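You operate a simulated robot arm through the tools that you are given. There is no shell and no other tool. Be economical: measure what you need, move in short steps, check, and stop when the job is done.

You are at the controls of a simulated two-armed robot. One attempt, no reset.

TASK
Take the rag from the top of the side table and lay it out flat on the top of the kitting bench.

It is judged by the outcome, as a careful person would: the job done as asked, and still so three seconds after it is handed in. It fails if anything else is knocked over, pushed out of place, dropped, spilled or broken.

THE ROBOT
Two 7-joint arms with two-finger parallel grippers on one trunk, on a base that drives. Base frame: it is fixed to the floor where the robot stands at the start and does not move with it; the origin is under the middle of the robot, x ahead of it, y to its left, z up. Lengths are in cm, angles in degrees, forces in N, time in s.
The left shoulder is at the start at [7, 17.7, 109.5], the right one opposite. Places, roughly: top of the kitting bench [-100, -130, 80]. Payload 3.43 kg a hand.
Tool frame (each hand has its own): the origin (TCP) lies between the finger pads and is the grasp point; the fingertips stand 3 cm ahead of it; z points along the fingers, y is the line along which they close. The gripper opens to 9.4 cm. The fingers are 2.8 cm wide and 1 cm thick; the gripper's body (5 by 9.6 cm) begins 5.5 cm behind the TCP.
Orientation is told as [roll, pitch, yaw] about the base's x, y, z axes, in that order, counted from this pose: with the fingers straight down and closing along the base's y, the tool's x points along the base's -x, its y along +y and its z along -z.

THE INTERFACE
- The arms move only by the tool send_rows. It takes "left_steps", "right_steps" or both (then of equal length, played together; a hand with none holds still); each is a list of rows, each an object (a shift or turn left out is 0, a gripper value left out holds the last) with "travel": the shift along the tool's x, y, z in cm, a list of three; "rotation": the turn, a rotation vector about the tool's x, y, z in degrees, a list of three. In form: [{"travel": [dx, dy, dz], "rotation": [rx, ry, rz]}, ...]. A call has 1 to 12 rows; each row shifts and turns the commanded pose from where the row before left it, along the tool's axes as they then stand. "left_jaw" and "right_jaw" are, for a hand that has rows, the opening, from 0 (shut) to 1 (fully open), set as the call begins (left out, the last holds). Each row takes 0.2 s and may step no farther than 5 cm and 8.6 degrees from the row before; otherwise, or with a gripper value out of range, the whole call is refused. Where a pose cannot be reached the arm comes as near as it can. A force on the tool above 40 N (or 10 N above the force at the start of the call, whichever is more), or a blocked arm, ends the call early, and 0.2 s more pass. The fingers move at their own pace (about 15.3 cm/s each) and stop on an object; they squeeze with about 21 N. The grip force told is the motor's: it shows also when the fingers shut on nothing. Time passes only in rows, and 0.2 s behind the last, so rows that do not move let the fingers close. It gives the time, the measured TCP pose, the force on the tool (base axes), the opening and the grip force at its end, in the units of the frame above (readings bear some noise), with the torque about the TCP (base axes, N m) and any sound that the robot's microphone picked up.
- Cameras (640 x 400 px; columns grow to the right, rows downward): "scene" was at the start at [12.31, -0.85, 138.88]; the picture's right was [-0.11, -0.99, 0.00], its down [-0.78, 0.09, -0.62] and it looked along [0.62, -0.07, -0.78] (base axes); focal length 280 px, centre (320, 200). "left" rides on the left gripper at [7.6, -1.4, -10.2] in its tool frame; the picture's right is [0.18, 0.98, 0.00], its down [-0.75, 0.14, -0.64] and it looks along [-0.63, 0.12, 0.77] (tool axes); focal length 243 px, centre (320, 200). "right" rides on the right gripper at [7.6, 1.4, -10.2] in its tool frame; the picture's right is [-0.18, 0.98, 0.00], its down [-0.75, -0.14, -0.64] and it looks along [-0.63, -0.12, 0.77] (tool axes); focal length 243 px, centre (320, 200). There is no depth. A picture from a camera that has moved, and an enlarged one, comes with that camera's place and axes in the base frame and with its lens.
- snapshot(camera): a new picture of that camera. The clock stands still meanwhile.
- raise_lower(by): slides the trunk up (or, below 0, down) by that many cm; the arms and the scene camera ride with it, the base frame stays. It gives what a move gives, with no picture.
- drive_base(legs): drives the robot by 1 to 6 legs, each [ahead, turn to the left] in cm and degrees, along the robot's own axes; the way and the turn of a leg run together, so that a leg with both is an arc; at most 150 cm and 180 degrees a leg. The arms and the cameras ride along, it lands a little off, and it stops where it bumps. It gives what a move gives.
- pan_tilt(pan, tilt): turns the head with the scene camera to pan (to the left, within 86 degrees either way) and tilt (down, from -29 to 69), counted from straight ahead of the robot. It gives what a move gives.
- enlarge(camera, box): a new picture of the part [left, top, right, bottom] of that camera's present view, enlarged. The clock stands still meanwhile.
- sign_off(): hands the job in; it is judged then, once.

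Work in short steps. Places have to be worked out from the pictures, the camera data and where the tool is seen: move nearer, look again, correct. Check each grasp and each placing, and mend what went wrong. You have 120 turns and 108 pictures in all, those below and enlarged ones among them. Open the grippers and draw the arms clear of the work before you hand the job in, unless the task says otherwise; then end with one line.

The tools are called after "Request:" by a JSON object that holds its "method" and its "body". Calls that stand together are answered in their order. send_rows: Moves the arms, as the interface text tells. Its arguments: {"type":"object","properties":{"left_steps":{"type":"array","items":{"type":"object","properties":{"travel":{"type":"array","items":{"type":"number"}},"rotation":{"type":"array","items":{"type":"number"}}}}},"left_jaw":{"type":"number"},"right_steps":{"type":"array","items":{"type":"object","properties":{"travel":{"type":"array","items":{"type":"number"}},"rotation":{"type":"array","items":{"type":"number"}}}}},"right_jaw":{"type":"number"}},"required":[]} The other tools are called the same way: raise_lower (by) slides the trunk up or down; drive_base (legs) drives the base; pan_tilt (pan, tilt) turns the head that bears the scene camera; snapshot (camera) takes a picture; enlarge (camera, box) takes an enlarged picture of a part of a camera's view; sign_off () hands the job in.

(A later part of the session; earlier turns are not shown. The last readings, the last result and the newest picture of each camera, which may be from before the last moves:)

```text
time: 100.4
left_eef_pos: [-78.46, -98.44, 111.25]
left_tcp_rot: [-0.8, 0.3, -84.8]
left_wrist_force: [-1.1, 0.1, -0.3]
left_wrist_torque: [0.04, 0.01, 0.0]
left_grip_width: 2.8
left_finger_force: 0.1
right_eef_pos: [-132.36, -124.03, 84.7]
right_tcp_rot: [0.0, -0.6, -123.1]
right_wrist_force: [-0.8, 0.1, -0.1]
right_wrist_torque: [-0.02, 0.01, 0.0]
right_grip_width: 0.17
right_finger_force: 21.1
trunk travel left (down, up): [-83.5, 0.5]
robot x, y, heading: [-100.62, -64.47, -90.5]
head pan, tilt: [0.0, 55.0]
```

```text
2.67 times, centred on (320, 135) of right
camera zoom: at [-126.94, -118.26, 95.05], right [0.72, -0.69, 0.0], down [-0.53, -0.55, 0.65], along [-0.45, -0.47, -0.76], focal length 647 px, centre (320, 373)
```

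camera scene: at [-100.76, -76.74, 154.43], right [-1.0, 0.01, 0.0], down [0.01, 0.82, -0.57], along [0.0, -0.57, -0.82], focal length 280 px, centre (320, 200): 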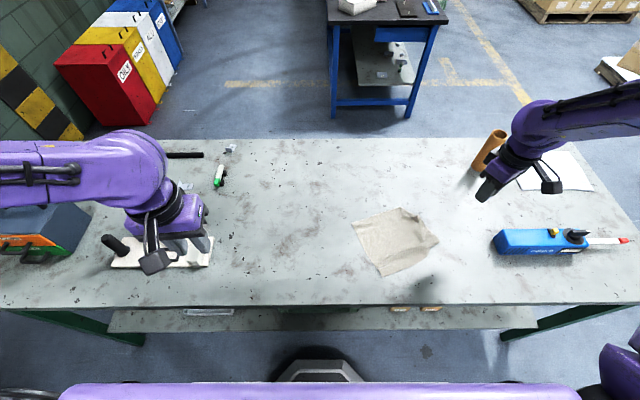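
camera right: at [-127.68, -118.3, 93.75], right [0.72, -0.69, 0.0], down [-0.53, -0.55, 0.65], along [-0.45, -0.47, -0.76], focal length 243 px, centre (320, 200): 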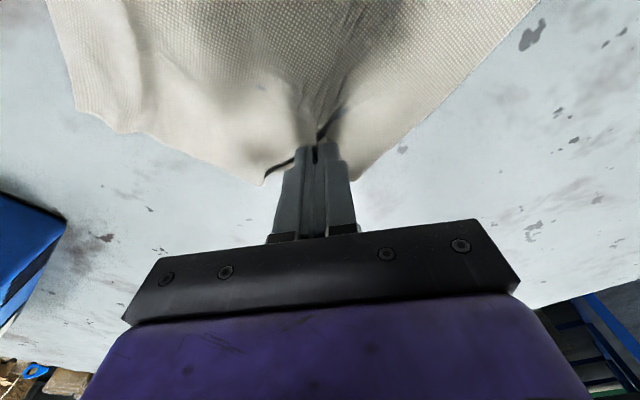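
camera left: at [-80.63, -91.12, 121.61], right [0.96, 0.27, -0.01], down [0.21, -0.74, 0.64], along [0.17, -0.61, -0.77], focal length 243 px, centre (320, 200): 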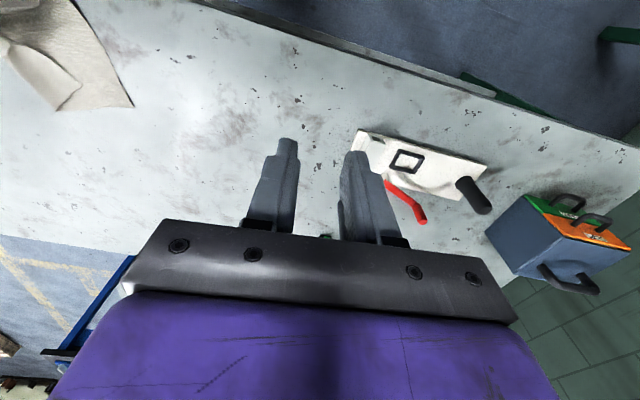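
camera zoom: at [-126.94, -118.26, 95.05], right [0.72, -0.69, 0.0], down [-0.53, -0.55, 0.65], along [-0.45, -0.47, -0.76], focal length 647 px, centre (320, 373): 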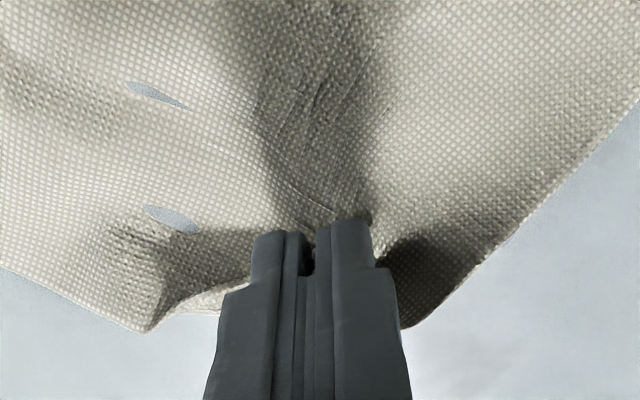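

Both layers are gripped again. I'll lift this corner about 10 cm and let it drop, so the flap can spring open in the air.

Request:
{"method": "send_rows", "body": {"right_steps": [{"travel": [0.3, 0, -3]}, {"travel": [0.5, 0, -3]}, {"travel": [0.5, 0, -3]}, {"travel": [0, 0, 0]}]}}

Request:
{"method": "send_rows", "body": {"right_steps": [{"travel": [0, 0, 0]}, {"travel": [0, 0, 0]}, {"travel": [0, 0, 0]}], "right_jaw": 0.5}}

Request:
{"method": "snapshot", "body": {"camera": "right"}}

```text
time: 101.4
left_eef_pos: [-78.35, -98.68, 111.14]
left_tcp_rot: [-0.6, 0.3, -84.9]
left_wrist_force: [-0.1, 0.3, -0.4]
left_wrist_torque: [-0.03, -0.02, 0.03]
left_grip_width: 2.82
left_finger_force: 0.0
right_eef_pos: [-131.61, -123.13, 94.0]
right_tcp_rot: [0.0, -0.7, -123.1]
right_wrist_force: [0.0, 0.1, -0.4]
right_wrist_torque: [-0.02, 0.04, 0.02]
right_grip_width: 0.17
right_finger_force: 21.5
trunk travel left (down, up): [-83.5, 0.5]
robot x, y, heading: [-99.93, -64.87, -90.7]
head pan, tilt: [0.0, 55.0]
```

```text
time: 102.2
left_eef_pos: [-78.34, -98.49, 111.16]
left_tcp_rot: [-0.6, 0.3, -84.8]
left_wrist_force: [0.6, 0.3, -0.6]
left_wrist_torque: [0.02, 0.0, 0.0]
left_grip_width: 2.8
left_finger_force: 0.1
right_eef_pos: [-131.49, -122.98, 93.94]
right_tcp_rot: [0.0, -0.8, -123.2]
right_wrist_force: [-0.7, 0.1, 0.4]
right_wrist_torque: [0.01, 0.01, 0.01]
right_grip_width: 4.7
right_finger_force: 0.0
trunk travel left (down, up): [-83.5, 0.5]
robot x, y, heading: [-100.34, -64.32, -90.6]
head pan, tilt: [0.0, 55.0]
```

```text
20 pictures are left
camera right: at [-126.11, -117.3, 104.2], right [0.72, -0.69, 0.0], down [-0.53, -0.55, 0.65], along [-0.45, -0.47, -0.76], focal length 243 px, centre (320, 200)
```

right: 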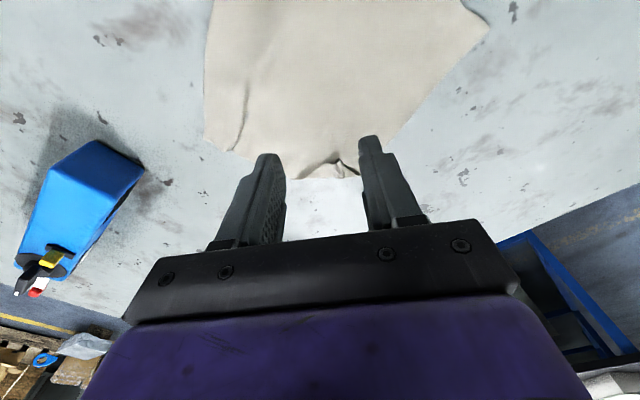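

The corner dropped and looks partly opened. One zoom to read it.

Request:
{"method": "enlarge", "body": {"camera": "right", "box": [260, 120, 400, 200]}}

```text
4.57 times, centred on (330, 160) of right
camera zoom: at [-126.11, -117.3, 104.2], right [0.72, -0.69, 0.0], down [-0.53, -0.55, 0.65], along [-0.45, -0.47, -0.76], focal length 1109 px, centre (274, 383)
```

zoom: 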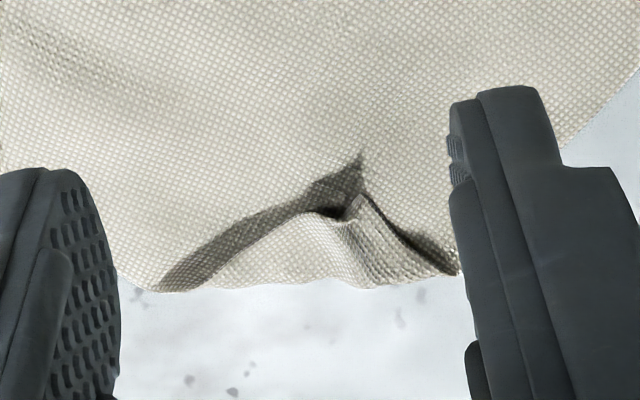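

The rag slid about 5 cm outward, so the corner is now at the edge of reach. I check the overall layout before dragging it back toward me.

Request:
{"method": "enlarge", "body": {"camera": "scene", "box": [340, 170, 460, 270]}}

```text
4.00 times, centred on (400, 220) of scene
camera zoom: at [-100.62, -76.88, 154.42], right [-1.0, 0.01, 0.0], down [0.01, 0.82, -0.57], along [0.0, -0.57, -0.82], focal length 1119 px, centre (0, 120)
```

zoom: 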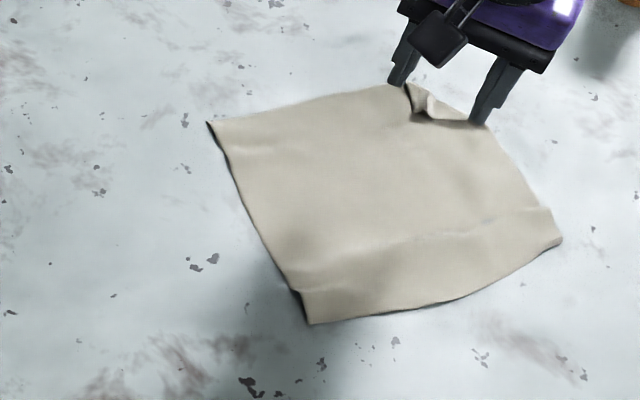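

I'll press closed fingertips near the rag's near edge at (−127, −114) and drag it about 8 cm back toward the robot.

Request:
{"method": "send_rows", "body": {"right_steps": [{"travel": [3.2, -0.4, 0]}, {"travel": [3.3, -0.4, 0]}, {"travel": [3.3, -0.3, 0]}, {"travel": [0, 0, 4.5]}, {"travel": [0, 0, 4.5]}, {"travel": [0, 0, 1.6]}], "right_jaw": 0}}

Request:
{"method": "send_rows", "body": {"right_steps": [{"travel": [0, 0, 0.25]}]}}

```text
time: 103.6
left_eef_pos: [-78.36, -98.38, 111.23]
left_tcp_rot: [-0.6, 0.3, -84.9]
left_wrist_force: [0.5, -0.7, 0.2]
left_wrist_torque: [-0.01, -0.03, 0.01]
left_grip_width: 2.82
left_finger_force: 0.1
right_eef_pos: [-127.28, -114.19, 83.16]
right_tcp_rot: [-0.1, -0.6, -123.2]
right_wrist_force: [-1.1, 0.3, 0.9]
right_wrist_torque: [0.01, 0.01, -0.03]
right_grip_width: 0.0
right_finger_force: 20.8
trunk travel left (down, up): [-83.5, 0.5]
robot x, y, heading: [-100.51, -64.92, -90.8]
head pan, tilt: [0.0, 55.0]
```

```text
time: 104.0
left_eef_pos: [-78.39, -98.29, 111.34]
left_tcp_rot: [-0.8, 0.1, -84.9]
left_wrist_force: [0.3, 0.1, -1.0]
left_wrist_torque: [0.03, 0.02, -0.01]
left_grip_width: 2.81
left_finger_force: 0.1
right_eef_pos: [-127.15, -114.29, 83.0]
right_tcp_rot: [0.0, -1.1, -123.2]
right_wrist_force: [-1.1, -0.7, 16.7]
right_wrist_torque: [0.13, -0.1, -0.04]
right_grip_width: 0.0
right_finger_force: 21.2
trunk travel left (down, up): [-83.5, 0.5]
robot x, y, heading: [-100.31, -64.98, -90.4]
head pan, tilt: [0.0, 55.0]
```

Request:
{"method": "send_rows", "body": {"right_steps": [{"travel": [1.4, -0.3, 0]}, {"travel": [1.4, -0.3, 0]}, {"travel": [1.4, -0.3, 0]}, {"travel": [1.4, -0.3, 0]}, {"travel": [1.4, -0.3, 0]}, {"travel": [1.4, -0.3, 0]}, {"travel": [0, 0, -1]}, {"travel": [0, 0, -5]}, {"travel": [0, 0, -5]}]}}

Request:
{"method": "enlarge", "body": {"camera": "scene", "box": [330, 190, 450, 290]}}

```text
time: 105.3
left_eef_pos: [-78.27, -98.23, 111.22]
left_tcp_rot: [-0.8, 0.3, -84.9]
left_wrist_force: [-0.5, 0.3, 0.2]
left_wrist_torque: [0.03, 0.0, -0.02]
left_grip_width: 2.81
left_finger_force: 0.1
right_eef_pos: [-124.4, -107.02, 83.1]
right_tcp_rot: [0.2, -1.0, -123.2]
right_wrist_force: [2.5, 3.8, 20.5]
right_wrist_torque: [0.3, -0.18, 0.0]
right_grip_width: 0.0
right_finger_force: 20.9
trunk travel left (down, up): [-83.5, 0.5]
robot x, y, heading: [-100.39, -64.41, -90.6]
head pan, tilt: [0.0, 55.0]
stopped in row 6 (right hand): the force on the tool passed its limit (the readings are from after the stop); the commanded pose is now the measured one
```

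```text
4.00 times, centred on (390, 240) of scene
camera zoom: at [-100.45, -76.53, 154.43], right [-1.0, 0.01, 0.0], down [0.01, 0.82, -0.58], along [-0.01, -0.58, -0.82], focal length 1119 px, centre (40, 40)
```

zoom: 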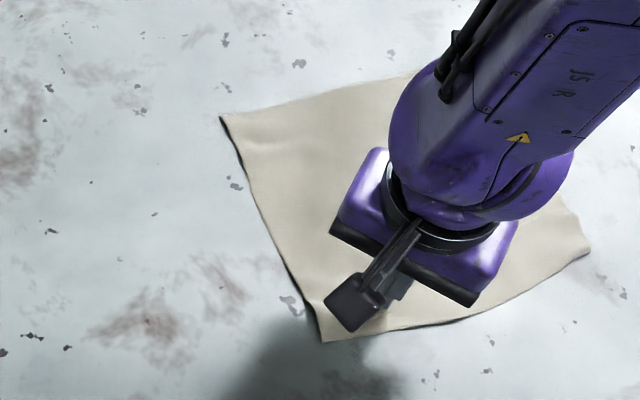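

The rag moved back about 7 cm. I lift and go back over corner C for a look.

Request:
{"method": "send_rows", "body": {"right_steps": [{"travel": [0, 0, -1]}, {"travel": [0, 0, -4]}, {"travel": [0, 0, -3]}, {"travel": [-3.6, 0.7, 0]}, {"travel": [-3.6, 0.7, 0]}, {"travel": [-3.6, 0.7, 0]}, {"travel": [-3.6, 0.6, 0]}, {"travel": [0, 0, 2]}]}}

Request:
{"method": "enlarge", "body": {"camera": "right", "box": [200, 40, 440, 190]}}

```text
time: 107.2
left_eef_pos: [-78.36, -98.58, 111.18]
left_tcp_rot: [-0.6, 0.3, -84.9]
left_wrist_force: [-0.4, -0.5, 0.2]
left_wrist_torque: [0.0, 0.0, 0.01]
left_grip_width: 2.82
left_finger_force: 0.0
right_eef_pos: [-130.16, -121.02, 89.04]
right_tcp_rot: [0.1, -0.7, -123.2]
right_wrist_force: [-0.1, -0.5, -0.3]
right_wrist_torque: [-0.02, 0.01, -0.04]
right_grip_width: 0.0
right_finger_force: 21.0
trunk travel left (down, up): [-83.5, 0.5]
robot x, y, heading: [-100.64, -64.62, -90.5]
head pan, tilt: [0.0, 55.0]
```

```text
2.67 times, centred on (320, 115) of right
camera zoom: at [-124.76, -115.07, 99.3], right [0.72, -0.69, 0.0], down [-0.53, -0.55, 0.65], along [-0.45, -0.47, -0.76], focal length 647 px, centre (320, 427)
```

zoom: 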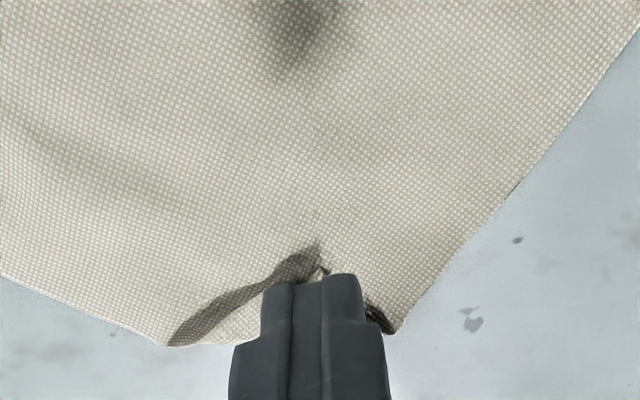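

The flap tip is at (−131.1, −122.0), with its edge raised. I place the closed fingertips just inside it, skimming the base cloth, and push outward to flip the flap.

Request:
{"method": "send_rows", "body": {"right_steps": [{"travel": [0.7, -0.2, 3]}, {"travel": [0, 0, 2.3]}, {"travel": [0, 0, 0.5]}]}}

Request:
{"method": "send_rows", "body": {"right_steps": [{"travel": [-1, 0, 0]}, {"travel": [-1, 0, 0]}, {"travel": [-1, 0, 0]}, {"travel": [-1, 0, 0]}]}}

Request:
{"method": "enlarge", "body": {"camera": "right", "box": [200, 60, 440, 210]}}

```text
time: 108.0
left_eef_pos: [-78.39, -98.51, 111.39]
left_tcp_rot: [-0.7, 0.3, -84.9]
left_wrist_force: [-0.7, 0.7, -0.5]
left_wrist_torque: [0.0, -0.01, -0.04]
left_grip_width: 2.82
left_finger_force: 0.1
right_eef_pos: [-129.99, -120.05, 83.36]
right_tcp_rot: [0.1, -0.8, -123.2]
right_wrist_force: [0.3, 0.0, 0.4]
right_wrist_torque: [0.0, -0.01, 0.0]
right_grip_width: 0.0
right_finger_force: 21.2
trunk travel left (down, up): [-83.5, 0.5]
robot x, y, heading: [-100.12, -64.54, -90.6]
head pan, tilt: [0.0, 55.0]
```

```text
time: 109.0
left_eef_pos: [-78.39, -98.55, 111.14]
left_tcp_rot: [-0.7, 0.4, -84.9]
left_wrist_force: [-0.5, 0.0, 0.3]
left_wrist_torque: [0.0, -0.02, 0.02]
left_grip_width: 2.83
left_finger_force: 0.0
right_eef_pos: [-132.13, -123.25, 83.33]
right_tcp_rot: [0.1, -0.7, -123.2]
right_wrist_force: [-0.6, 0.1, -0.2]
right_wrist_torque: [-0.04, 0.01, 0.0]
right_grip_width: 0.01
right_finger_force: 20.4
trunk travel left (down, up): [-83.5, 0.5]
robot x, y, heading: [-100.07, -64.85, -90.5]
head pan, tilt: [0.0, 55.0]
```

```text
2.67 times, centred on (320, 135) of right
camera zoom: at [-126.71, -117.51, 93.55], right [0.72, -0.69, 0.0], down [-0.53, -0.55, 0.65], along [-0.45, -0.47, -0.76], focal length 647 px, centre (320, 373)
```

zoom: 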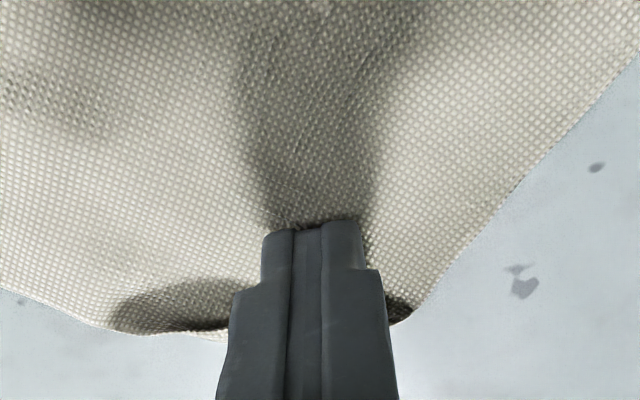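

The flap edge is being pushed ahead of the finger without dragging the base. I continue outward 3.5 cm, then rise and look.

Request:
{"method": "send_rows", "body": {"right_steps": [{"travel": [-1, 0, 0]}, {"travel": [-1, 0, 0]}, {"travel": [-1, 0, 0]}, {"travel": [-0.7, 0, 0]}, {"travel": [0, 0, -2]}, {"travel": [0, 0, -4]}]}}

Request:
{"method": "enlarge", "body": {"camera": "right", "box": [200, 20, 440, 170]}}

```text
time: 110.3
left_eef_pos: [-78.24, -98.33, 111.27]
left_tcp_rot: [-0.8, 0.2, -84.9]
left_wrist_force: [-1.1, 0.8, -0.4]
left_wrist_torque: [0.0, 0.02, -0.04]
left_grip_width: 2.83
left_finger_force: 0.0
right_eef_pos: [-133.89, -126.13, 89.72]
right_tcp_rot: [0.1, -0.8, -123.2]
right_wrist_force: [-0.2, -0.5, -0.4]
right_wrist_torque: [-0.03, 0.01, 0.04]
right_grip_width: 0.0
right_finger_force: 20.5
trunk travel left (down, up): [-83.5, 0.5]
robot x, y, heading: [-100.44, -64.77, -90.4]
head pan, tilt: [0.0, 55.0]
```

```text
2.67 times, centred on (320, 95) of right
camera zoom: at [-128.52, -120.44, 99.87], right [0.72, -0.69, 0.0], down [-0.53, -0.55, 0.65], along [-0.45, -0.47, -0.76], focal length 647 px, centre (320, 480)
```

zoom: 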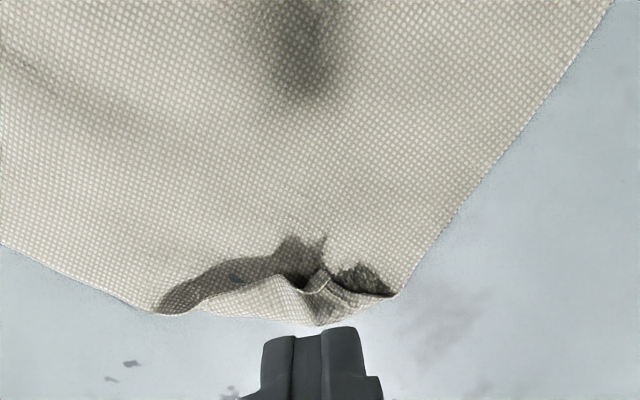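

The flap is now standing up, nearly turned over. I repeat the push slightly lower and farther.

Request:
{"method": "send_rows", "body": {"right_steps": [{"travel": [2.3, 0, 0]}, {"travel": [0, 0, 3.5]}, {"travel": [0, 0, 2.9]}, {"travel": [0, 0, 0.15]}, {"travel": [-1, 0, 0]}, {"travel": [-1.2, 0, 0]}, {"travel": [-1.2, 0, 0]}, {"travel": [-1.2, 0, 0]}, {"travel": [-1.2, 0, 0.1]}, {"travel": [-0.8, 0, 0]}]}}

Request:
{"method": "enlarge", "body": {"camera": "right", "box": [200, 60, 440, 210]}}

```text
time: 112.5
left_eef_pos: [-78.44, -98.57, 111.26]
left_tcp_rot: [-0.5, 0.2, -84.9]
left_wrist_force: [1.2, 0.5, 0.3]
left_wrist_torque: [-0.02, 0.01, 0.0]
left_grip_width: 2.84
left_finger_force: 0.1
right_eef_pos: [-136.87, -128.46, 83.39]
right_tcp_rot: [0.1, -0.8, -123.3]
right_wrist_force: [-0.2, 1.3, 0.4]
right_wrist_torque: [-0.01, 0.02, -0.01]
right_grip_width: 0.0
right_finger_force: 20.8
right hand out of reach, approached as far as the arm can: row 9, 10
trunk travel left (down, up): [-83.5, 0.5]
robot x, y, heading: [-100.37, -64.7, -90.4]
head pan, tilt: [0.0, 55.0]
```

```text
2.67 times, centred on (320, 135) of right
camera zoom: at [-131.53, -122.8, 93.59], right [0.72, -0.69, 0.0], down [-0.53, -0.55, 0.65], along [-0.45, -0.47, -0.76], focal length 647 px, centre (320, 373)
```

zoom: 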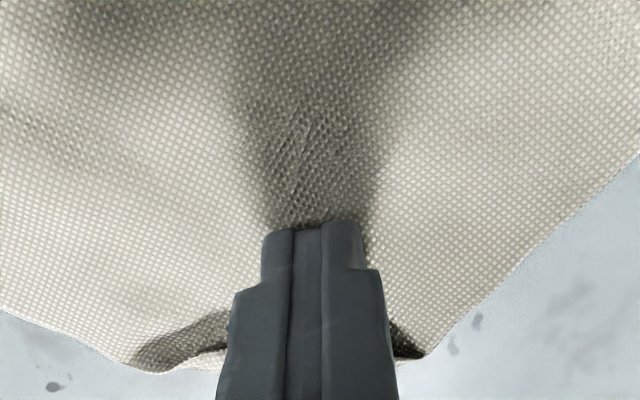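

The rag was nudged outward with the finger, to the limit of reach. I lift off and drag the rag back toward the robot again from its near part.

Request:
{"method": "send_rows", "body": {"right_steps": [{"travel": [0, 0, -2]}, {"travel": [0, 0, -3]}, {"travel": [4.6, -0.4, 0]}, {"travel": [4.6, -0.4, 0]}, {"travel": [4.6, -0.4, 0]}, {"travel": [4.6, -0.4, 0]}, {"travel": [0, 0, 3]}, {"travel": [0, 0, 2]}]}}

Request:
{"method": "send_rows", "body": {"right_steps": [{"travel": [0, 0, 0.3]}]}}

Request:
{"method": "enlarge", "body": {"camera": "scene", "box": [330, 180, 450, 280]}}

```text
time: 114.3
left_eef_pos: [-78.42, -98.58, 111.32]
left_tcp_rot: [-0.6, 0.3, -84.9]
left_wrist_force: [0.7, 0.2, -0.4]
left_wrist_torque: [-0.01, 0.02, -0.02]
left_grip_width: 2.82
left_finger_force: 0.0
right_eef_pos: [-128.27, -112.37, 83.14]
right_tcp_rot: [0.1, -0.9, -123.2]
right_wrist_force: [-0.2, -0.5, 0.7]
right_wrist_torque: [-0.02, -0.03, 0.01]
right_grip_width: 0.0
right_finger_force: 20.9
trunk travel left (down, up): [-83.5, 0.5]
robot x, y, heading: [-100.34, -64.86, -90.6]
head pan, tilt: [0.0, 55.0]
```

```text
time: 114.8
left_eef_pos: [-78.38, -98.33, 111.43]
left_tcp_rot: [-0.7, 0.2, -84.9]
left_wrist_force: [0.1, -0.2, 0.6]
left_wrist_torque: [0.02, -0.01, -0.03]
left_grip_width: 2.83
left_finger_force: 0.1
right_eef_pos: [-128.17, -112.26, 83.14]
right_tcp_rot: [0.2, -1.1, -123.2]
right_wrist_force: [-2.0, 0.6, 22.2]
right_wrist_torque: [0.16, -0.07, 0.02]
right_grip_width: 0.0
right_finger_force: 20.9
trunk travel left (down, up): [-83.5, 0.5]
robot x, y, heading: [-100.64, -64.35, -90.7]
head pan, tilt: [0.0, 55.0]
```

```text
4.00 times, centred on (390, 230) of scene
camera zoom: at [-100.51, -76.52, 154.5], right [-1.0, 0.01, 0.0], down [0.01, 0.82, -0.58], along [-0.01, -0.58, -0.82], focal length 1119 px, centre (40, 80)
```

zoom: 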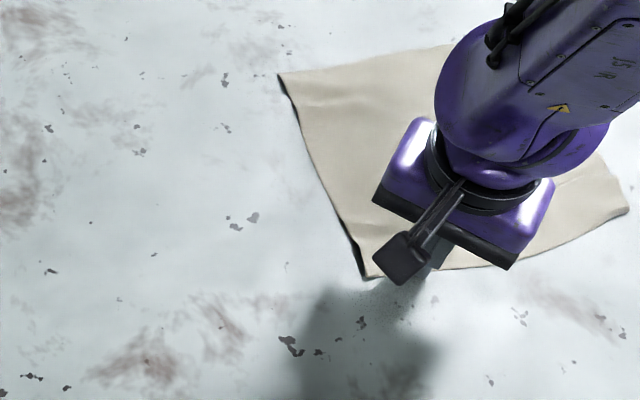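

The fingertip is right at the rag's near edge. I step 3 cm inward before pressing and dragging.

Request:
{"method": "send_rows", "body": {"right_steps": [{"travel": [0, 0, -1.5]}, {"travel": [-3, 0.5, 0]}, {"travel": [0, 0, 1.2]}, {"travel": [0, 0, 0.25]}]}}

Request:
{"method": "send_rows", "body": {"right_steps": [{"travel": [1.2, -0.3, 0]}, {"travel": [1.4, -0.3, -0.02]}, {"travel": [1.4, -0.3, -0.02]}, {"travel": [1.4, -0.3, -0.03]}, {"travel": [1.4, -0.3, -0.03]}, {"travel": [1.4, -0.3, -0.03]}]}}

```text
time: 115.8
left_eef_pos: [-78.35, -98.34, 111.31]
left_tcp_rot: [-0.7, 0.3, -84.9]
left_wrist_force: [0.1, 0.0, 0.1]
left_wrist_torque: [0.02, 0.0, -0.03]
left_grip_width: 2.84
left_finger_force: 0.1
right_eef_pos: [-129.35, -115.26, 83.15]
right_tcp_rot: [0.0, -0.9, -123.1]
right_wrist_force: [0.2, -0.5, 5.3]
right_wrist_torque: [0.03, -0.01, 0.01]
right_grip_width: 0.0
right_finger_force: 20.3
trunk travel left (down, up): [-83.5, 0.5]
robot x, y, heading: [-100.29, -64.85, -90.4]
head pan, tilt: [0.0, 55.0]
```

```text
time: 117.0
left_eef_pos: [-78.25, -98.27, 111.32]
left_tcp_rot: [-0.7, 0.2, -84.9]
left_wrist_force: [-0.5, -0.6, 0.4]
left_wrist_torque: [-0.01, -0.01, 0.01]
left_grip_width: 2.82
left_finger_force: 0.1
right_eef_pos: [-126.64, -108.65, 83.06]
right_tcp_rot: [0.3, -1.2, -123.2]
right_wrist_force: [2.1, 4.7, 25.0]
right_wrist_torque: [0.35, -0.21, 0.0]
right_grip_width: 0.0
right_finger_force: 20.8
trunk travel left (down, up): [-83.5, 0.5]
robot x, y, heading: [-100.51, -64.66, -90.6]
head pan, tilt: [0.0, 55.0]
stopped in row 6 (right hand): the force on the tool passed its limit (the readings are from after the stop); the commanded pose is now the measured one
```

I lift off, move aside to the right, and view the whole rag.

Request:
{"method": "send_rows", "body": {"right_steps": [{"travel": [0, 0, -1]}, {"travel": [0, 0, -4]}, {"travel": [0, 0, -5]}, {"travel": [0, 0, -4]}, {"travel": [0, -4.5, 0]}, {"travel": [0, -4.5, 0]}, {"travel": [0, -4.5, 0]}, {"travel": [0, -2, 0]}]}}

Request:
{"method": "enlarge", "body": {"camera": "scene", "box": [340, 180, 460, 280]}}

```text
time: 118.8
left_eef_pos: [-78.4, -98.38, 111.18]
left_tcp_rot: [-0.6, 0.2, -84.9]
left_wrist_force: [0.0, 0.1, 0.0]
left_wrist_torque: [-0.03, -0.02, 0.01]
left_grip_width: 2.8
left_finger_force: 0.0
right_eef_pos: [-139.66, -100.06, 96.6]
right_tcp_rot: [0.3, -0.9, -123.2]
right_wrist_force: [0.7, -0.9, -0.6]
right_wrist_torque: [0.0, 0.0, 0.01]
right_grip_width: 0.0
right_finger_force: 20.8
trunk travel left (down, up): [-83.5, 0.5]
robot x, y, heading: [-100.22, -64.63, -90.7]
head pan, tilt: [0.0, 55.0]
```

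```text
4.00 times, centred on (400, 230) of scene
camera zoom: at [-100.71, -76.85, 154.43], right [-1.0, 0.01, 0.0], down [0.01, 0.82, -0.57], along [0.0, -0.57, -0.82], focal length 1119 px, centre (0, 80)
```

zoom: 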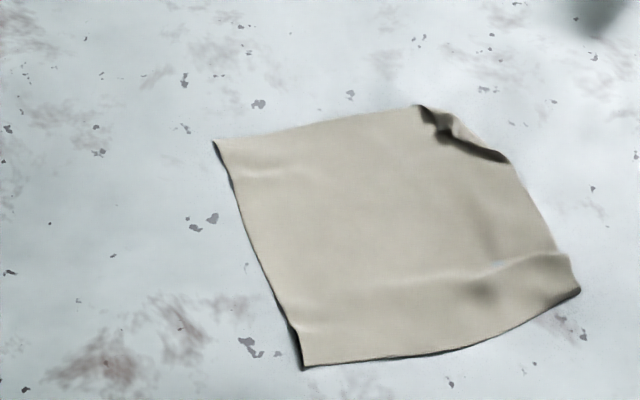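

The flap now stands upright. I'll push it over with the fingers spread (wider contact), held about 0.8 cm above the base cloth so the rag itself isn't dragged.

Request:
{"method": "send_rows", "body": {"right_steps": [{"travel": [-3.1, 3.3, 0]}, {"travel": [-3.1, 3.3, 0]}, {"travel": [-3.1, 3.2, 0]}, {"travel": [-3.1, 3.2, 0]}, {"travel": [-3.1, 3.2, 0]}, {"travel": [0, 0, 4]}, {"travel": [0, 0, 4]}, {"travel": [0, 0, 2]}], "right_jaw": 0.3}}

Request:
{"method": "enlarge", "body": {"camera": "right", "box": [180, 40, 460, 215]}}

```text
time: 120.6
left_eef_pos: [-78.29, -98.65, 111.22]
left_tcp_rot: [-0.5, 0.3, -84.9]
left_wrist_force: [0.2, 0.3, 0.3]
left_wrist_torque: [0.0, -0.01, -0.02]
left_grip_width: 2.8
left_finger_force: 0.0
right_eef_pos: [-134.83, -122.16, 87.22]
right_tcp_rot: [0.2, -1.0, -123.2]
right_wrist_force: [-0.4, 0.4, 0.2]
right_wrist_torque: [-0.01, 0.0, 0.01]
right_grip_width: 2.8
right_finger_force: 0.0
trunk travel left (down, up): [-83.5, 0.5]
robot x, y, heading: [-100.36, -64.76, -90.6]
head pan, tilt: [0.0, 55.0]
```

```text
2.29 times, centred on (320, 128) of right
camera zoom: at [-129.38, -116.39, 97.31], right [0.72, -0.69, 0.01], down [-0.53, -0.54, 0.65], along [-0.45, -0.48, -0.76], focal length 555 px, centre (320, 366)
```

zoom: 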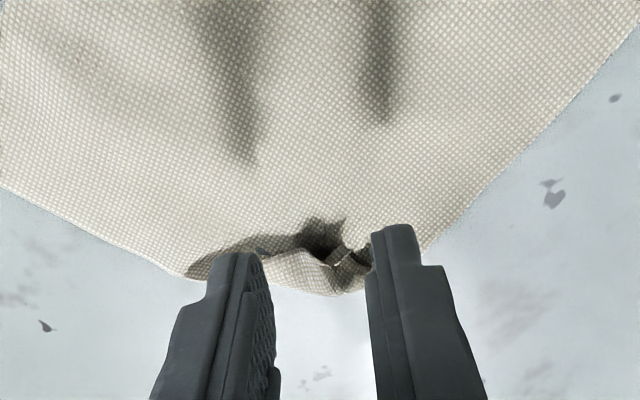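

The flap tip is standing between the fingers, ideal for a pinch. I move 1.3 cm outward over it, lower to just above the base cloth, and close.

Request:
{"method": "send_rows", "body": {"right_steps": [{"travel": [-1.3, 0.4, 0]}, {"travel": [0, 0, 2.5]}, {"travel": [0, 0, 1.3]}, {"travel": [0, 0, 0]}]}}

Request:
{"method": "send_rows", "body": {"right_steps": [{"travel": [0, 0, 0]}, {"travel": [0, 0, 0]}, {"travel": [0, 0, 0]}], "right_jaw": 0}}

```text
time: 121.6
left_eef_pos: [-78.37, -98.59, 111.1]
left_tcp_rot: [-0.7, 0.3, -84.9]
left_wrist_force: [0.0, -0.4, -0.9]
left_wrist_torque: [-0.01, 0.03, 0.0]
left_grip_width: 2.79
left_finger_force: 0.1
right_eef_pos: [-135.22, -123.46, 83.23]
right_tcp_rot: [0.2, -1.0, -123.2]
right_wrist_force: [0.1, -0.4, -0.5]
right_wrist_torque: [0.0, -0.02, 0.0]
right_grip_width: 2.82
right_finger_force: 0.1
trunk travel left (down, up): [-83.5, 0.5]
robot x, y, heading: [-100.26, -64.46, -90.4]
head pan, tilt: [0.0, 55.0]
```

```text
time: 122.4
left_eef_pos: [-78.36, -98.5, 111.25]
left_tcp_rot: [-0.7, 0.4, -84.8]
left_wrist_force: [0.1, -0.5, -0.4]
left_wrist_torque: [-0.01, -0.01, 0.01]
left_grip_width: 2.83
left_finger_force: 0.1
right_eef_pos: [-135.41, -123.56, 83.4]
right_tcp_rot: [0.2, -1.0, -123.2]
right_wrist_force: [0.4, 0.4, 1.3]
right_wrist_torque: [0.04, 0.02, -0.03]
right_grip_width: 0.19
right_finger_force: 20.8
trunk travel left (down, up): [-83.5, 0.5]
robot x, y, heading: [-99.96, -64.33, -90.9]
head pan, tilt: [0.0, 55.0]
```

The grip reads 0.19 cm with no pressing, so it should be only the flap. I raise slightly, fold it outward, set it down and release.

Request:
{"method": "send_rows", "body": {"right_steps": [{"travel": [-0.3, 0, -0.8]}, {"travel": [-1, 0, -0.7]}, {"travel": [-1.2, 0, 0]}, {"travel": [-1.2, 0, 0.5]}, {"travel": [-0.6, 0, 0.8]}, {"travel": [0, 0, 0.2]}]}}

Request:
{"method": "enlarge", "body": {"camera": "right", "box": [180, 40, 460, 215]}}

```text
time: 123.8
left_eef_pos: [-78.39, -98.53, 111.17]
left_tcp_rot: [-0.7, 0.4, -84.7]
left_wrist_force: [1.1, 0.0, 0.0]
left_wrist_torque: [-0.01, -0.01, 0.02]
left_grip_width: 2.85
left_finger_force: 0.0
right_eef_pos: [-137.52, -127.13, 83.41]
right_tcp_rot: [0.1, -1.0, -123.2]
right_wrist_force: [0.0, 0.2, 0.0]
right_wrist_torque: [0.0, 0.02, 0.0]
right_grip_width: 0.2
right_finger_force: 20.9
trunk travel left (down, up): [-83.5, 0.5]
robot x, y, heading: [-99.88, -64.77, -90.3]
head pan, tilt: [0.0, 55.0]
```

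```text
2.29 times, centred on (320, 128) of right
camera zoom: at [-132.06, -121.23, 93.63], right [0.72, -0.69, 0.01], down [-0.53, -0.54, 0.65], along [-0.45, -0.48, -0.76], focal length 555 px, centre (320, 366)
```

zoom: 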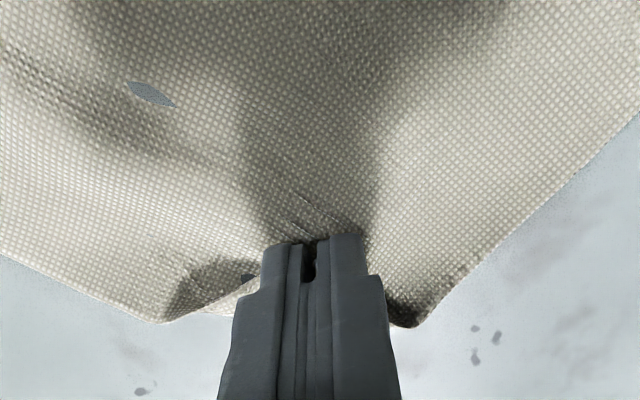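

I release here, rise and move aside to judge the result.

Request:
{"method": "send_rows", "body": {"right_steps": [{"travel": [0, 0, 0]}, {"travel": [0, 0, 0]}, {"travel": [0, 0, -1.5]}, {"travel": [0, 0, -4]}, {"travel": [0, 0, -4]}, {"travel": [0, 0, -3]}, {"travel": [2, -4, 0]}, {"travel": [2, -4, 0]}, {"travel": [2, -4, 0]}], "right_jaw": 0.25}}

Request:
{"method": "enlarge", "body": {"camera": "scene", "box": [350, 170, 470, 270]}}

```text
time: 125.8
left_eef_pos: [-78.43, -98.55, 111.2]
left_tcp_rot: [-0.5, 0.2, -84.7]
left_wrist_force: [0.1, 0.1, 0.7]
left_wrist_torque: [0.04, -0.01, -0.02]
left_grip_width: 2.83
left_finger_force: 0.1
right_eef_pos: [-144.19, -115.17, 95.94]
right_tcp_rot: [0.4, -1.0, -123.2]
right_wrist_force: [-0.2, 0.2, 0.1]
right_wrist_torque: [-0.03, -0.02, 0.01]
right_grip_width: 2.38
right_finger_force: 0.0
trunk travel left (down, up): [-83.5, 0.5]
robot x, y, heading: [-100.57, -64.81, -90.4]
head pan, tilt: [0.0, 55.0]
```

```text
4.00 times, centred on (410, 220) of scene
camera zoom: at [-100.69, -76.75, 154.43], right [-1.0, 0.01, 0.0], down [0.01, 0.82, -0.57], along [0.0, -0.57, -0.82], focal length 1119 px, centre (-40, 120)
```

zoom: 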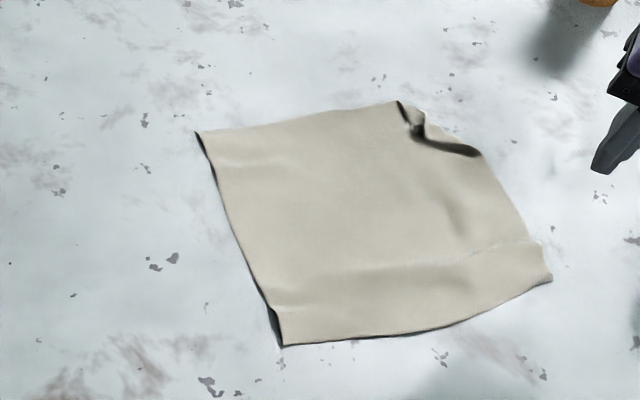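

One closer look at the corner.

Request:
{"method": "enlarge", "body": {"camera": "scene", "box": [440, 190, 480, 215]}}

```text
16.00 times, centred on (460, 202) of scene
camera zoom: at [-100.69, -76.75, 154.43], right [-1.0, 0.01, 0.0], down [0.01, 0.82, -0.57], along [0.0, -0.57, -0.82], focal length 4476 px, centre (-1920, 160)
```

zoom: 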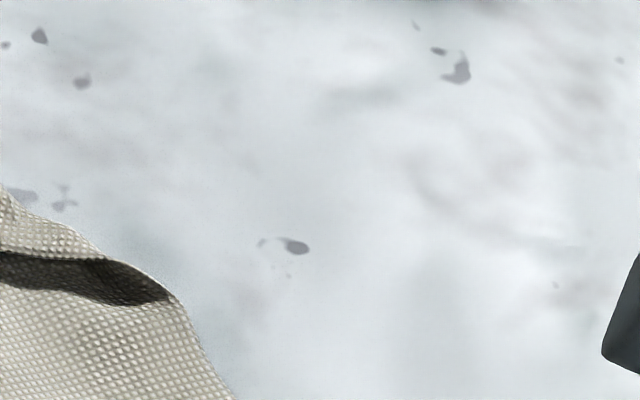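

Request:
{"method": "enlarge", "body": {"camera": "scene", "box": [420, 188, 460, 213]}}

```text
16.00 times, centred on (440, 200) of scene
camera zoom: at [-100.69, -76.75, 154.43], right [-1.0, 0.01, 0.0], down [0.01, 0.82, -0.57], along [0.0, -0.57, -0.82], focal length 4476 px, centre (-1600, 192)
```

zoom: 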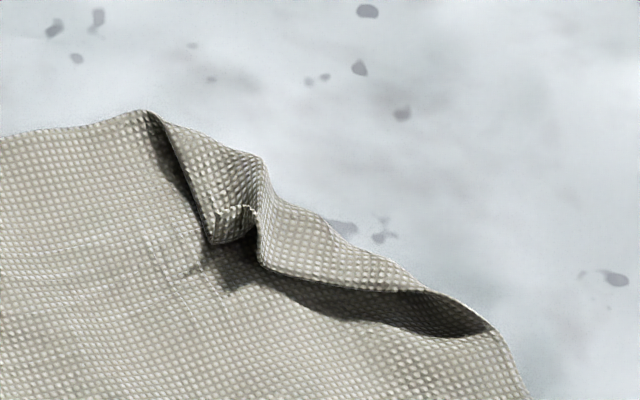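

The flap tip now stands as a small ridge at about (−137.5, −127.3), near the limit of reach. I'll first drag the rag back about 7 cm, then pinch the ridge and lift it high so the fold hangs out before laying it down.

Request:
{"method": "send_rows", "body": {"right_steps": [{"travel": [2.5, 3.2, 0]}, {"travel": [2.5, 3.2, 0]}, {"travel": [2.5, 3.2, 0]}, {"travel": [2.4, 3.3, 0]}, {"travel": [0, 0, 4.5]}, {"travel": [0, 0, 4.5]}, {"travel": [0, 0, 3.5]}, {"travel": [0, 0, 0.5]}], "right_jaw": 0}}

Request:
{"method": "send_rows", "body": {"right_steps": [{"travel": [0, 0, 0.1]}]}}

```text
time: 127.6
left_eef_pos: [-78.29, -98.25, 111.35]
left_tcp_rot: [-0.8, 0.1, -84.8]
left_wrist_force: [-0.1, -0.5, -0.3]
left_wrist_torque: [0.01, 0.02, 0.06]
left_grip_width: 2.81
left_finger_force: 0.1
right_eef_pos: [-127.6, -114.29, 83.22]
right_tcp_rot: [0.4, -1.4, -123.2]
right_wrist_force: [-0.1, -1.3, 25.9]
right_wrist_torque: [0.27, -0.12, 0.02]
right_grip_width: 0.0
right_finger_force: 20.9
trunk travel left (down, up): [-83.5, 0.5]
robot x, y, heading: [-100.49, -64.26, -90.2]
head pan, tilt: [0.0, 55.0]
```

```text
time: 128.2
left_eef_pos: [-78.19, -98.26, 111.3]
left_tcp_rot: [-0.7, 0.0, -85.0]
left_wrist_force: [0.3, -0.3, -0.3]
left_wrist_torque: [0.0, -0.03, 0.0]
left_grip_width: 2.81
left_finger_force: 0.1
right_eef_pos: [-127.69, -114.48, 83.26]
right_tcp_rot: [0.7, -1.5, -123.3]
right_wrist_force: [2.0, 4.0, 28.0]
right_wrist_torque: [0.41, -0.21, 0.0]
right_grip_width: 0.0
right_finger_force: 20.6
trunk travel left (down, up): [-83.5, 0.5]
robot x, y, heading: [-100.35, -64.8, -90.5]
head pan, tilt: [0.0, 55.0]
stopped in row 1 (right hand): the force on the tool passed its limit (the readings are from after the stop); the commanded pose is now the measured one
```

Contact is firm (28 N). I drag toward the robot with a slight upward easing, then lift.

Request:
{"method": "send_rows", "body": {"right_steps": [{"travel": [1.4, -0.3, -0.05]}, {"travel": [1.4, -0.3, -0.02]}, {"travel": [1.4, -0.3, -0.02]}, {"travel": [1.4, -0.3, -0.03]}, {"travel": [1.4, -0.3, -0.03]}, {"travel": [1.0, -0.3, -0.05]}]}}

Request:
{"method": "send_rows", "body": {"right_steps": [{"travel": [0, 0, -1]}, {"travel": [0, 0, -4]}, {"travel": [0, 0, -2.5]}, {"travel": [-4.5, 0.4, 0]}, {"travel": [-4.5, 0.4, 0]}, {"travel": [-4.5, 0.4, 0]}, {"travel": [-3.0, 0.3, 0]}], "right_jaw": 0.25}}

Request:
{"method": "enlarge", "body": {"camera": "right", "box": [160, 30, 480, 230]}}

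```text
time: 128.9
left_eef_pos: [-78.26, -98.36, 111.1]
left_tcp_rot: [-0.7, 0.3, -84.9]
left_wrist_force: [-0.4, 0.1, 0.0]
left_wrist_torque: [0.07, -0.04, 0.02]
left_grip_width: 2.81
left_finger_force: 0.1
right_eef_pos: [-126.45, -111.13, 83.09]
right_tcp_rot: [0.6, -1.7, -123.1]
right_wrist_force: [1.8, 3.2, 24.2]
right_wrist_torque: [0.41, -0.17, 0.03]
right_grip_width: 0.01
right_finger_force: 21.5
trunk travel left (down, up): [-83.5, 0.5]
robot x, y, heading: [-100.69, -64.62, -90.5]
head pan, tilt: [0.0, 55.0]
stopped in row 3 (right hand): the force on the tool passed its limit (the readings are from after the stop); the commanded pose is now the measured one
```

```text
time: 130.6
left_eef_pos: [-78.42, -98.66, 111.22]
left_tcp_rot: [-0.6, 0.3, -84.7]
left_wrist_force: [-0.2, 0.1, -0.2]
left_wrist_torque: [0.01, 0.01, -0.01]
left_grip_width: 2.84
left_finger_force: 0.1
right_eef_pos: [-134.28, -125.65, 90.56]
right_tcp_rot: [0.5, -1.4, -123.2]
right_wrist_force: [0.6, 0.4, -0.3]
right_wrist_torque: [0.05, -0.04, 0.01]
right_grip_width: 2.35
right_finger_force: 0.2
trunk travel left (down, up): [-83.5, 0.5]
robot x, y, heading: [-100.15, -64.69, -90.4]
head pan, tilt: [0.0, 55.0]
```

```text
2.00 times, centred on (320, 130) of right
camera zoom: at [-128.84, -119.66, 100.81], right [0.72, -0.69, 0.01], down [-0.53, -0.54, 0.66], along [-0.45, -0.48, -0.75], focal length 485 px, centre (320, 340)
```

zoom: 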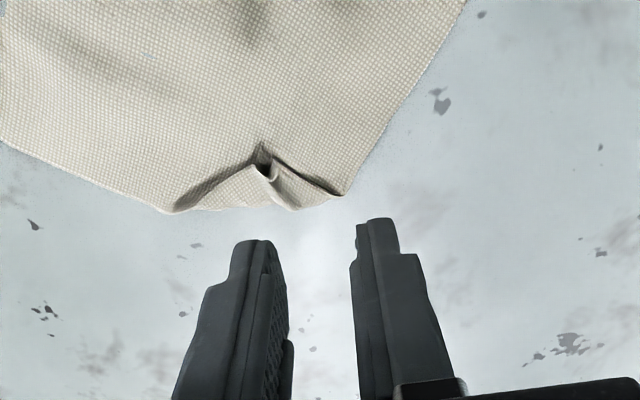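

The standing flap ridge is 2 cm to the left of the hand's line. I shift there, lower to about 0.3 cm above the base cloth, and pinch.

Request:
{"method": "send_rows", "body": {"right_steps": [{"travel": [0.3, -1.95, 0]}, {"travel": [0, 0, 3.5]}, {"travel": [0, 0, 3.0]}, {"travel": [0, 0, 0.55]}]}}

Request:
{"method": "send_rows", "body": {"right_steps": [{"travel": [0, 0, 0]}, {"travel": [0, 0, 0]}, {"travel": [0, 0, 0]}], "right_jaw": 0}}

Request:
{"method": "send_rows", "body": {"right_steps": [{"travel": [0, 0, -1.5]}, {"travel": [0, 0, -2]}, {"travel": [0, 0, -2]}, {"travel": [0, 0, 0]}]}}

Request:
{"method": "enlarge", "body": {"camera": "right", "box": [160, 30, 480, 230]}}

```text
time: 131.6
left_eef_pos: [-78.41, -98.44, 111.17]
left_tcp_rot: [-0.6, 0.2, -84.8]
left_wrist_force: [-0.2, -0.6, 0.0]
left_wrist_torque: [-0.01, -0.01, -0.02]
left_grip_width: 2.82
left_finger_force: 0.0
right_eef_pos: [-135.83, -124.63, 83.8]
right_tcp_rot: [0.5, -1.6, -123.3]
right_wrist_force: [0.1, -1.1, 0.6]
right_wrist_torque: [0.0, -0.02, -0.04]
right_grip_width: 2.35
right_finger_force: 0.0
trunk travel left (down, up): [-83.5, 0.5]
robot x, y, heading: [-100.35, -64.46, -90.5]
head pan, tilt: [0.0, 55.0]
```

```text
time: 132.3
left_eef_pos: [-78.37, -98.58, 111.16]
left_tcp_rot: [-0.6, 0.3, -84.9]
left_wrist_force: [-0.5, 0.2, -0.3]
left_wrist_torque: [0.0, 0.03, -0.03]
left_grip_width: 2.81
left_finger_force: 0.0
right_eef_pos: [-135.88, -124.61, 83.73]
right_tcp_rot: [0.5, -1.5, -123.3]
right_wrist_force: [-0.4, -0.2, 0.5]
right_wrist_torque: [0.0, 0.0, 0.0]
right_grip_width: 0.15
right_finger_force: 21.1
trunk travel left (down, up): [-83.5, 0.5]
robot x, y, heading: [-100.29, -65.11, -90.5]
head pan, tilt: [0.0, 55.0]
```

```text
time: 133.3
left_eef_pos: [-78.38, -98.46, 111.19]
left_tcp_rot: [-0.6, 0.4, -84.7]
left_wrist_force: [-0.6, 1.1, 0.2]
left_wrist_torque: [-0.01, 0.01, -0.01]
left_grip_width: 2.79
left_finger_force: 0.1
right_eef_pos: [-135.83, -124.38, 89.17]
right_tcp_rot: [0.5, -1.5, -123.3]
right_wrist_force: [-0.2, -0.2, 0.3]
right_wrist_torque: [0.01, 0.02, -0.02]
right_grip_width: 0.18
right_finger_force: 21.1
trunk travel left (down, up): [-83.5, 0.5]
robot x, y, heading: [-100.4, -64.52, -90.5]
head pan, tilt: [0.0, 55.0]
```

```text
2.00 times, centred on (320, 130) of right
camera zoom: at [-130.34, -118.38, 99.28], right [0.72, -0.69, 0.01], down [-0.53, -0.53, 0.66], along [-0.45, -0.48, -0.75], focal length 485 px, centre (320, 340)
```

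zoom: 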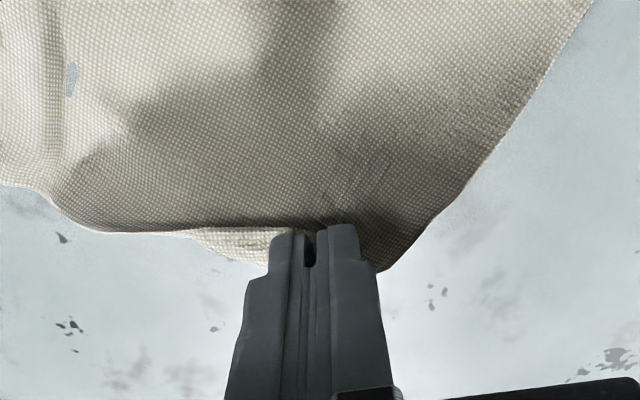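

The flap's ridge is held and the corner hangs from it. I lay it outward while lowering, release, rise and inspect.

Request:
{"method": "send_rows", "body": {"right_steps": [{"travel": [-0.8, 0, 0.5]}, {"travel": [-1, 0, 1.2]}, {"travel": [-1, 0, 1.5]}, {"travel": [-0.7, 0, 1.5]}, {"travel": [0, 0, 0.6]}]}}

Request:
{"method": "send_rows", "body": {"right_steps": [{"travel": [0, 0, 0]}, {"travel": [0, 0, 0]}, {"travel": [0, 0, -1]}, {"travel": [0, 0, -3]}, {"travel": [0, 0, -4]}, {"travel": [0, 0, -4]}, {"travel": [2, -4, 0]}, {"travel": [2, -4, 0]}, {"travel": [2, -4, 0]}], "right_jaw": 0.35}}

Request:
{"method": "enlarge", "body": {"camera": "scene", "box": [360, 180, 460, 270]}}

```text
time: 134.6
left_eef_pos: [-78.39, -98.54, 111.25]
left_tcp_rot: [-0.6, 0.3, -84.8]
left_wrist_force: [0.4, -0.1, 0.2]
left_wrist_torque: [0.03, -0.01, 0.03]
left_grip_width: 2.82
left_finger_force: 0.0
right_eef_pos: [-137.76, -127.38, 83.89]
right_tcp_rot: [0.5, -1.5, -123.3]
right_wrist_force: [-0.9, 0.5, -0.4]
right_wrist_torque: [0.01, -0.02, 0.0]
right_grip_width: 0.14
right_finger_force: 21.7
trunk travel left (down, up): [-83.5, 0.5]
robot x, y, heading: [-100.31, -64.35, -90.6]
head pan, tilt: [0.0, 55.0]
```

```text
time: 136.6
left_eef_pos: [-78.44, -98.47, 111.32]
left_tcp_rot: [-0.6, 0.2, -84.8]
left_wrist_force: [-0.2, -0.2, 0.1]
left_wrist_torque: [-0.04, 0.02, -0.01]
left_grip_width: 2.83
left_finger_force: 0.1
right_eef_pos: [-144.68, -115.4, 95.78]
right_tcp_rot: [0.7, -1.6, -123.2]
right_wrist_force: [-0.5, -0.2, 0.2]
right_wrist_torque: [-0.02, 0.02, 0.04]
right_grip_width: 3.28
right_finger_force: 0.0
trunk travel left (down, up): [-83.5, 0.5]
robot x, y, heading: [-100.39, -64.88, -90.5]
head pan, tilt: [0.0, 55.0]
```

```text
4.44 times, centred on (410, 225) of scene
camera zoom: at [-100.68, -76.73, 154.44], right [-1.0, 0.01, 0.0], down [0.01, 0.82, -0.57], along [0.0, -0.57, -0.82], focal length 1243 px, centre (-80, 89)
```

zoom: 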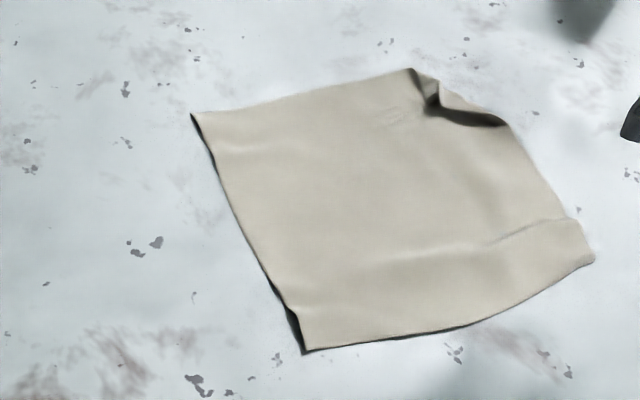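

The remaining flap at C is small (about 2 cm) and still standing. I make one push outward with closed fingertips 0.6 cm above the base cloth, press down at the end, then lift.

Request:
{"method": "send_rows", "body": {"right_steps": [{"travel": [-0.8, 4, 0]}, {"travel": [-0.8, 4, 0]}, {"travel": [-0.8, 4.1, 0]}, {"travel": [0, 0, 4.5]}, {"travel": [0, 0, 4.5]}, {"travel": [0, 0, 3.1]}], "right_jaw": 0}}

Request:
{"method": "send_rows", "body": {"right_steps": [{"travel": [-1, 0, 0]}, {"travel": [-1, 0, 0]}, {"travel": [-1, 0, 0]}, {"travel": [-0.8, 0, 0]}, {"travel": [-0.5, 0, 0.35]}, {"travel": [0, 0, 0.2]}, {"travel": [0, 0, -2]}, {"travel": [0, 0, -3]}, {"travel": [0, 0, -2]}]}}

Request:
{"method": "enlarge", "body": {"camera": "right", "box": [160, 30, 480, 230]}}

```text
time: 137.9
left_eef_pos: [-78.3, -98.62, 111.29]
left_tcp_rot: [-0.6, 0.2, -84.8]
left_wrist_force: [-0.4, -0.2, 0.1]
left_wrist_torque: [-0.02, 0.01, -0.05]
left_grip_width: 2.86
left_finger_force: 0.1
right_eef_pos: [-135.6, -124.58, 83.93]
right_tcp_rot: [0.5, -1.6, -123.2]
right_wrist_force: [-0.1, -0.1, 0.0]
right_wrist_torque: [0.02, -0.01, -0.02]
right_grip_width: 0.0
right_finger_force: 20.6
trunk travel left (down, up): [-83.5, 0.5]
robot x, y, heading: [-100.26, -64.71, -90.4]
head pan, tilt: [0.0, 55.0]
```

```text
time: 139.9
left_eef_pos: [-78.37, -98.51, 111.22]
left_tcp_rot: [-0.6, 0.3, -84.8]
left_wrist_force: [1.1, -0.7, -0.4]
left_wrist_torque: [-0.02, 0.01, -0.01]
left_grip_width: 2.84
left_finger_force: 0.0
right_eef_pos: [-137.94, -127.85, 90.55]
right_tcp_rot: [0.6, -1.5, -123.3]
right_wrist_force: [0.6, 0.2, -0.6]
right_wrist_torque: [0.01, 0.01, 0.0]
right_grip_width: 0.0
right_finger_force: 21.1
trunk travel left (down, up): [-83.5, 0.5]
robot x, y, heading: [-100.02, -64.6, -90.6]
head pan, tilt: [0.0, 55.0]
```

```text
2.00 times, centred on (320, 130) of right
camera zoom: at [-132.48, -121.9, 100.59], right [0.72, -0.69, 0.01], down [-0.53, -0.53, 0.66], along [-0.45, -0.48, -0.75], focal length 485 px, centre (320, 340)
```

zoom: 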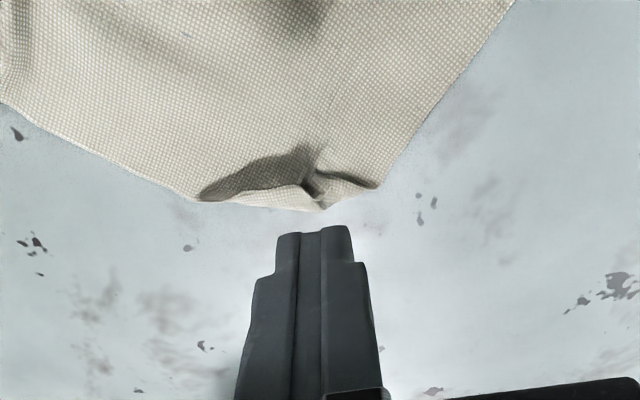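

The flap is leaning outward now, with its tip almost at the fold edge. I repeat the push once more, a bit lower, and press at the end.

Request:
{"method": "send_rows", "body": {"right_steps": [{"travel": [3.6, 0, 0]}, {"travel": [0, 0, 4]}, {"travel": [0, 0, 2.9]}, {"travel": [-1, 0, 0]}, {"travel": [-1, 0, 0]}, {"travel": [-1, 0, 0]}, {"travel": [-1, 0, 0]}, {"travel": [-0.6, 0, 0]}, {"travel": [-0.3, 0, 0.3]}]}}

Request:
{"method": "send_rows", "body": {"right_steps": [{"travel": [0, 0, 0.15]}, {"travel": [0, 0, -2]}, {"travel": [0, 0, -4]}, {"travel": [0, 0, -4]}, {"travel": [0, 0, -3]}, {"travel": [2, -4, 0]}, {"travel": [2, -4, 0]}, {"travel": [2, -4, 0]}]}}

Request:
{"method": "enlarge", "body": {"camera": "scene", "box": [360, 180, 460, 270]}}

```text
time: 141.9
left_eef_pos: [-78.45, -98.56, 111.23]
left_tcp_rot: [-0.7, 0.3, -84.8]
left_wrist_force: [0.0, -0.1, 0.4]
left_wrist_torque: [-0.02, 0.0, 0.02]
left_grip_width: 2.85
left_finger_force: 0.1
right_eef_pos: [-138.58, -128.89, 83.56]
right_tcp_rot: [0.4, -1.6, -123.3]
right_wrist_force: [0.9, -0.1, -0.4]
right_wrist_torque: [0.0, 0.02, 0.03]
right_grip_width: 0.0
right_finger_force: 20.7
right hand out of reach, approached as far as the arm can: row 9
trunk travel left (down, up): [-83.5, 0.5]
robot x, y, heading: [-100.59, -64.61, -90.4]
head pan, tilt: [0.0, 55.0]
```

```text
time: 143.8
left_eef_pos: [-78.42, -98.4, 111.28]
left_tcp_rot: [-0.6, 0.2, -84.9]
left_wrist_force: [0.3, -0.3, 0.7]
left_wrist_torque: [-0.01, -0.01, 0.02]
left_grip_width: 2.8
left_finger_force: 0.1
right_eef_pos: [-145.23, -116.68, 96.31]
right_tcp_rot: [0.7, -1.7, -123.3]
right_wrist_force: [-0.8, 0.0, 0.4]
right_wrist_torque: [0.01, -0.01, 0.02]
right_grip_width: 0.0
right_finger_force: 21.4
trunk travel left (down, up): [-83.5, 0.5]
robot x, y, heading: [-100.35, -64.97, -90.6]
head pan, tilt: [0.0, 55.0]
```

```text
4.44 times, centred on (410, 225) of scene
camera zoom: at [-100.69, -76.75, 154.44], right [-1.0, 0.01, 0.0], down [0.01, 0.82, -0.57], along [0.0, -0.57, -0.82], focal length 1243 px, centre (-80, 89)
```

zoom: 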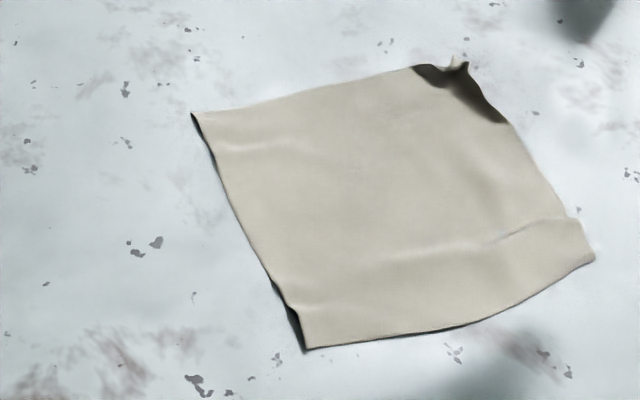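

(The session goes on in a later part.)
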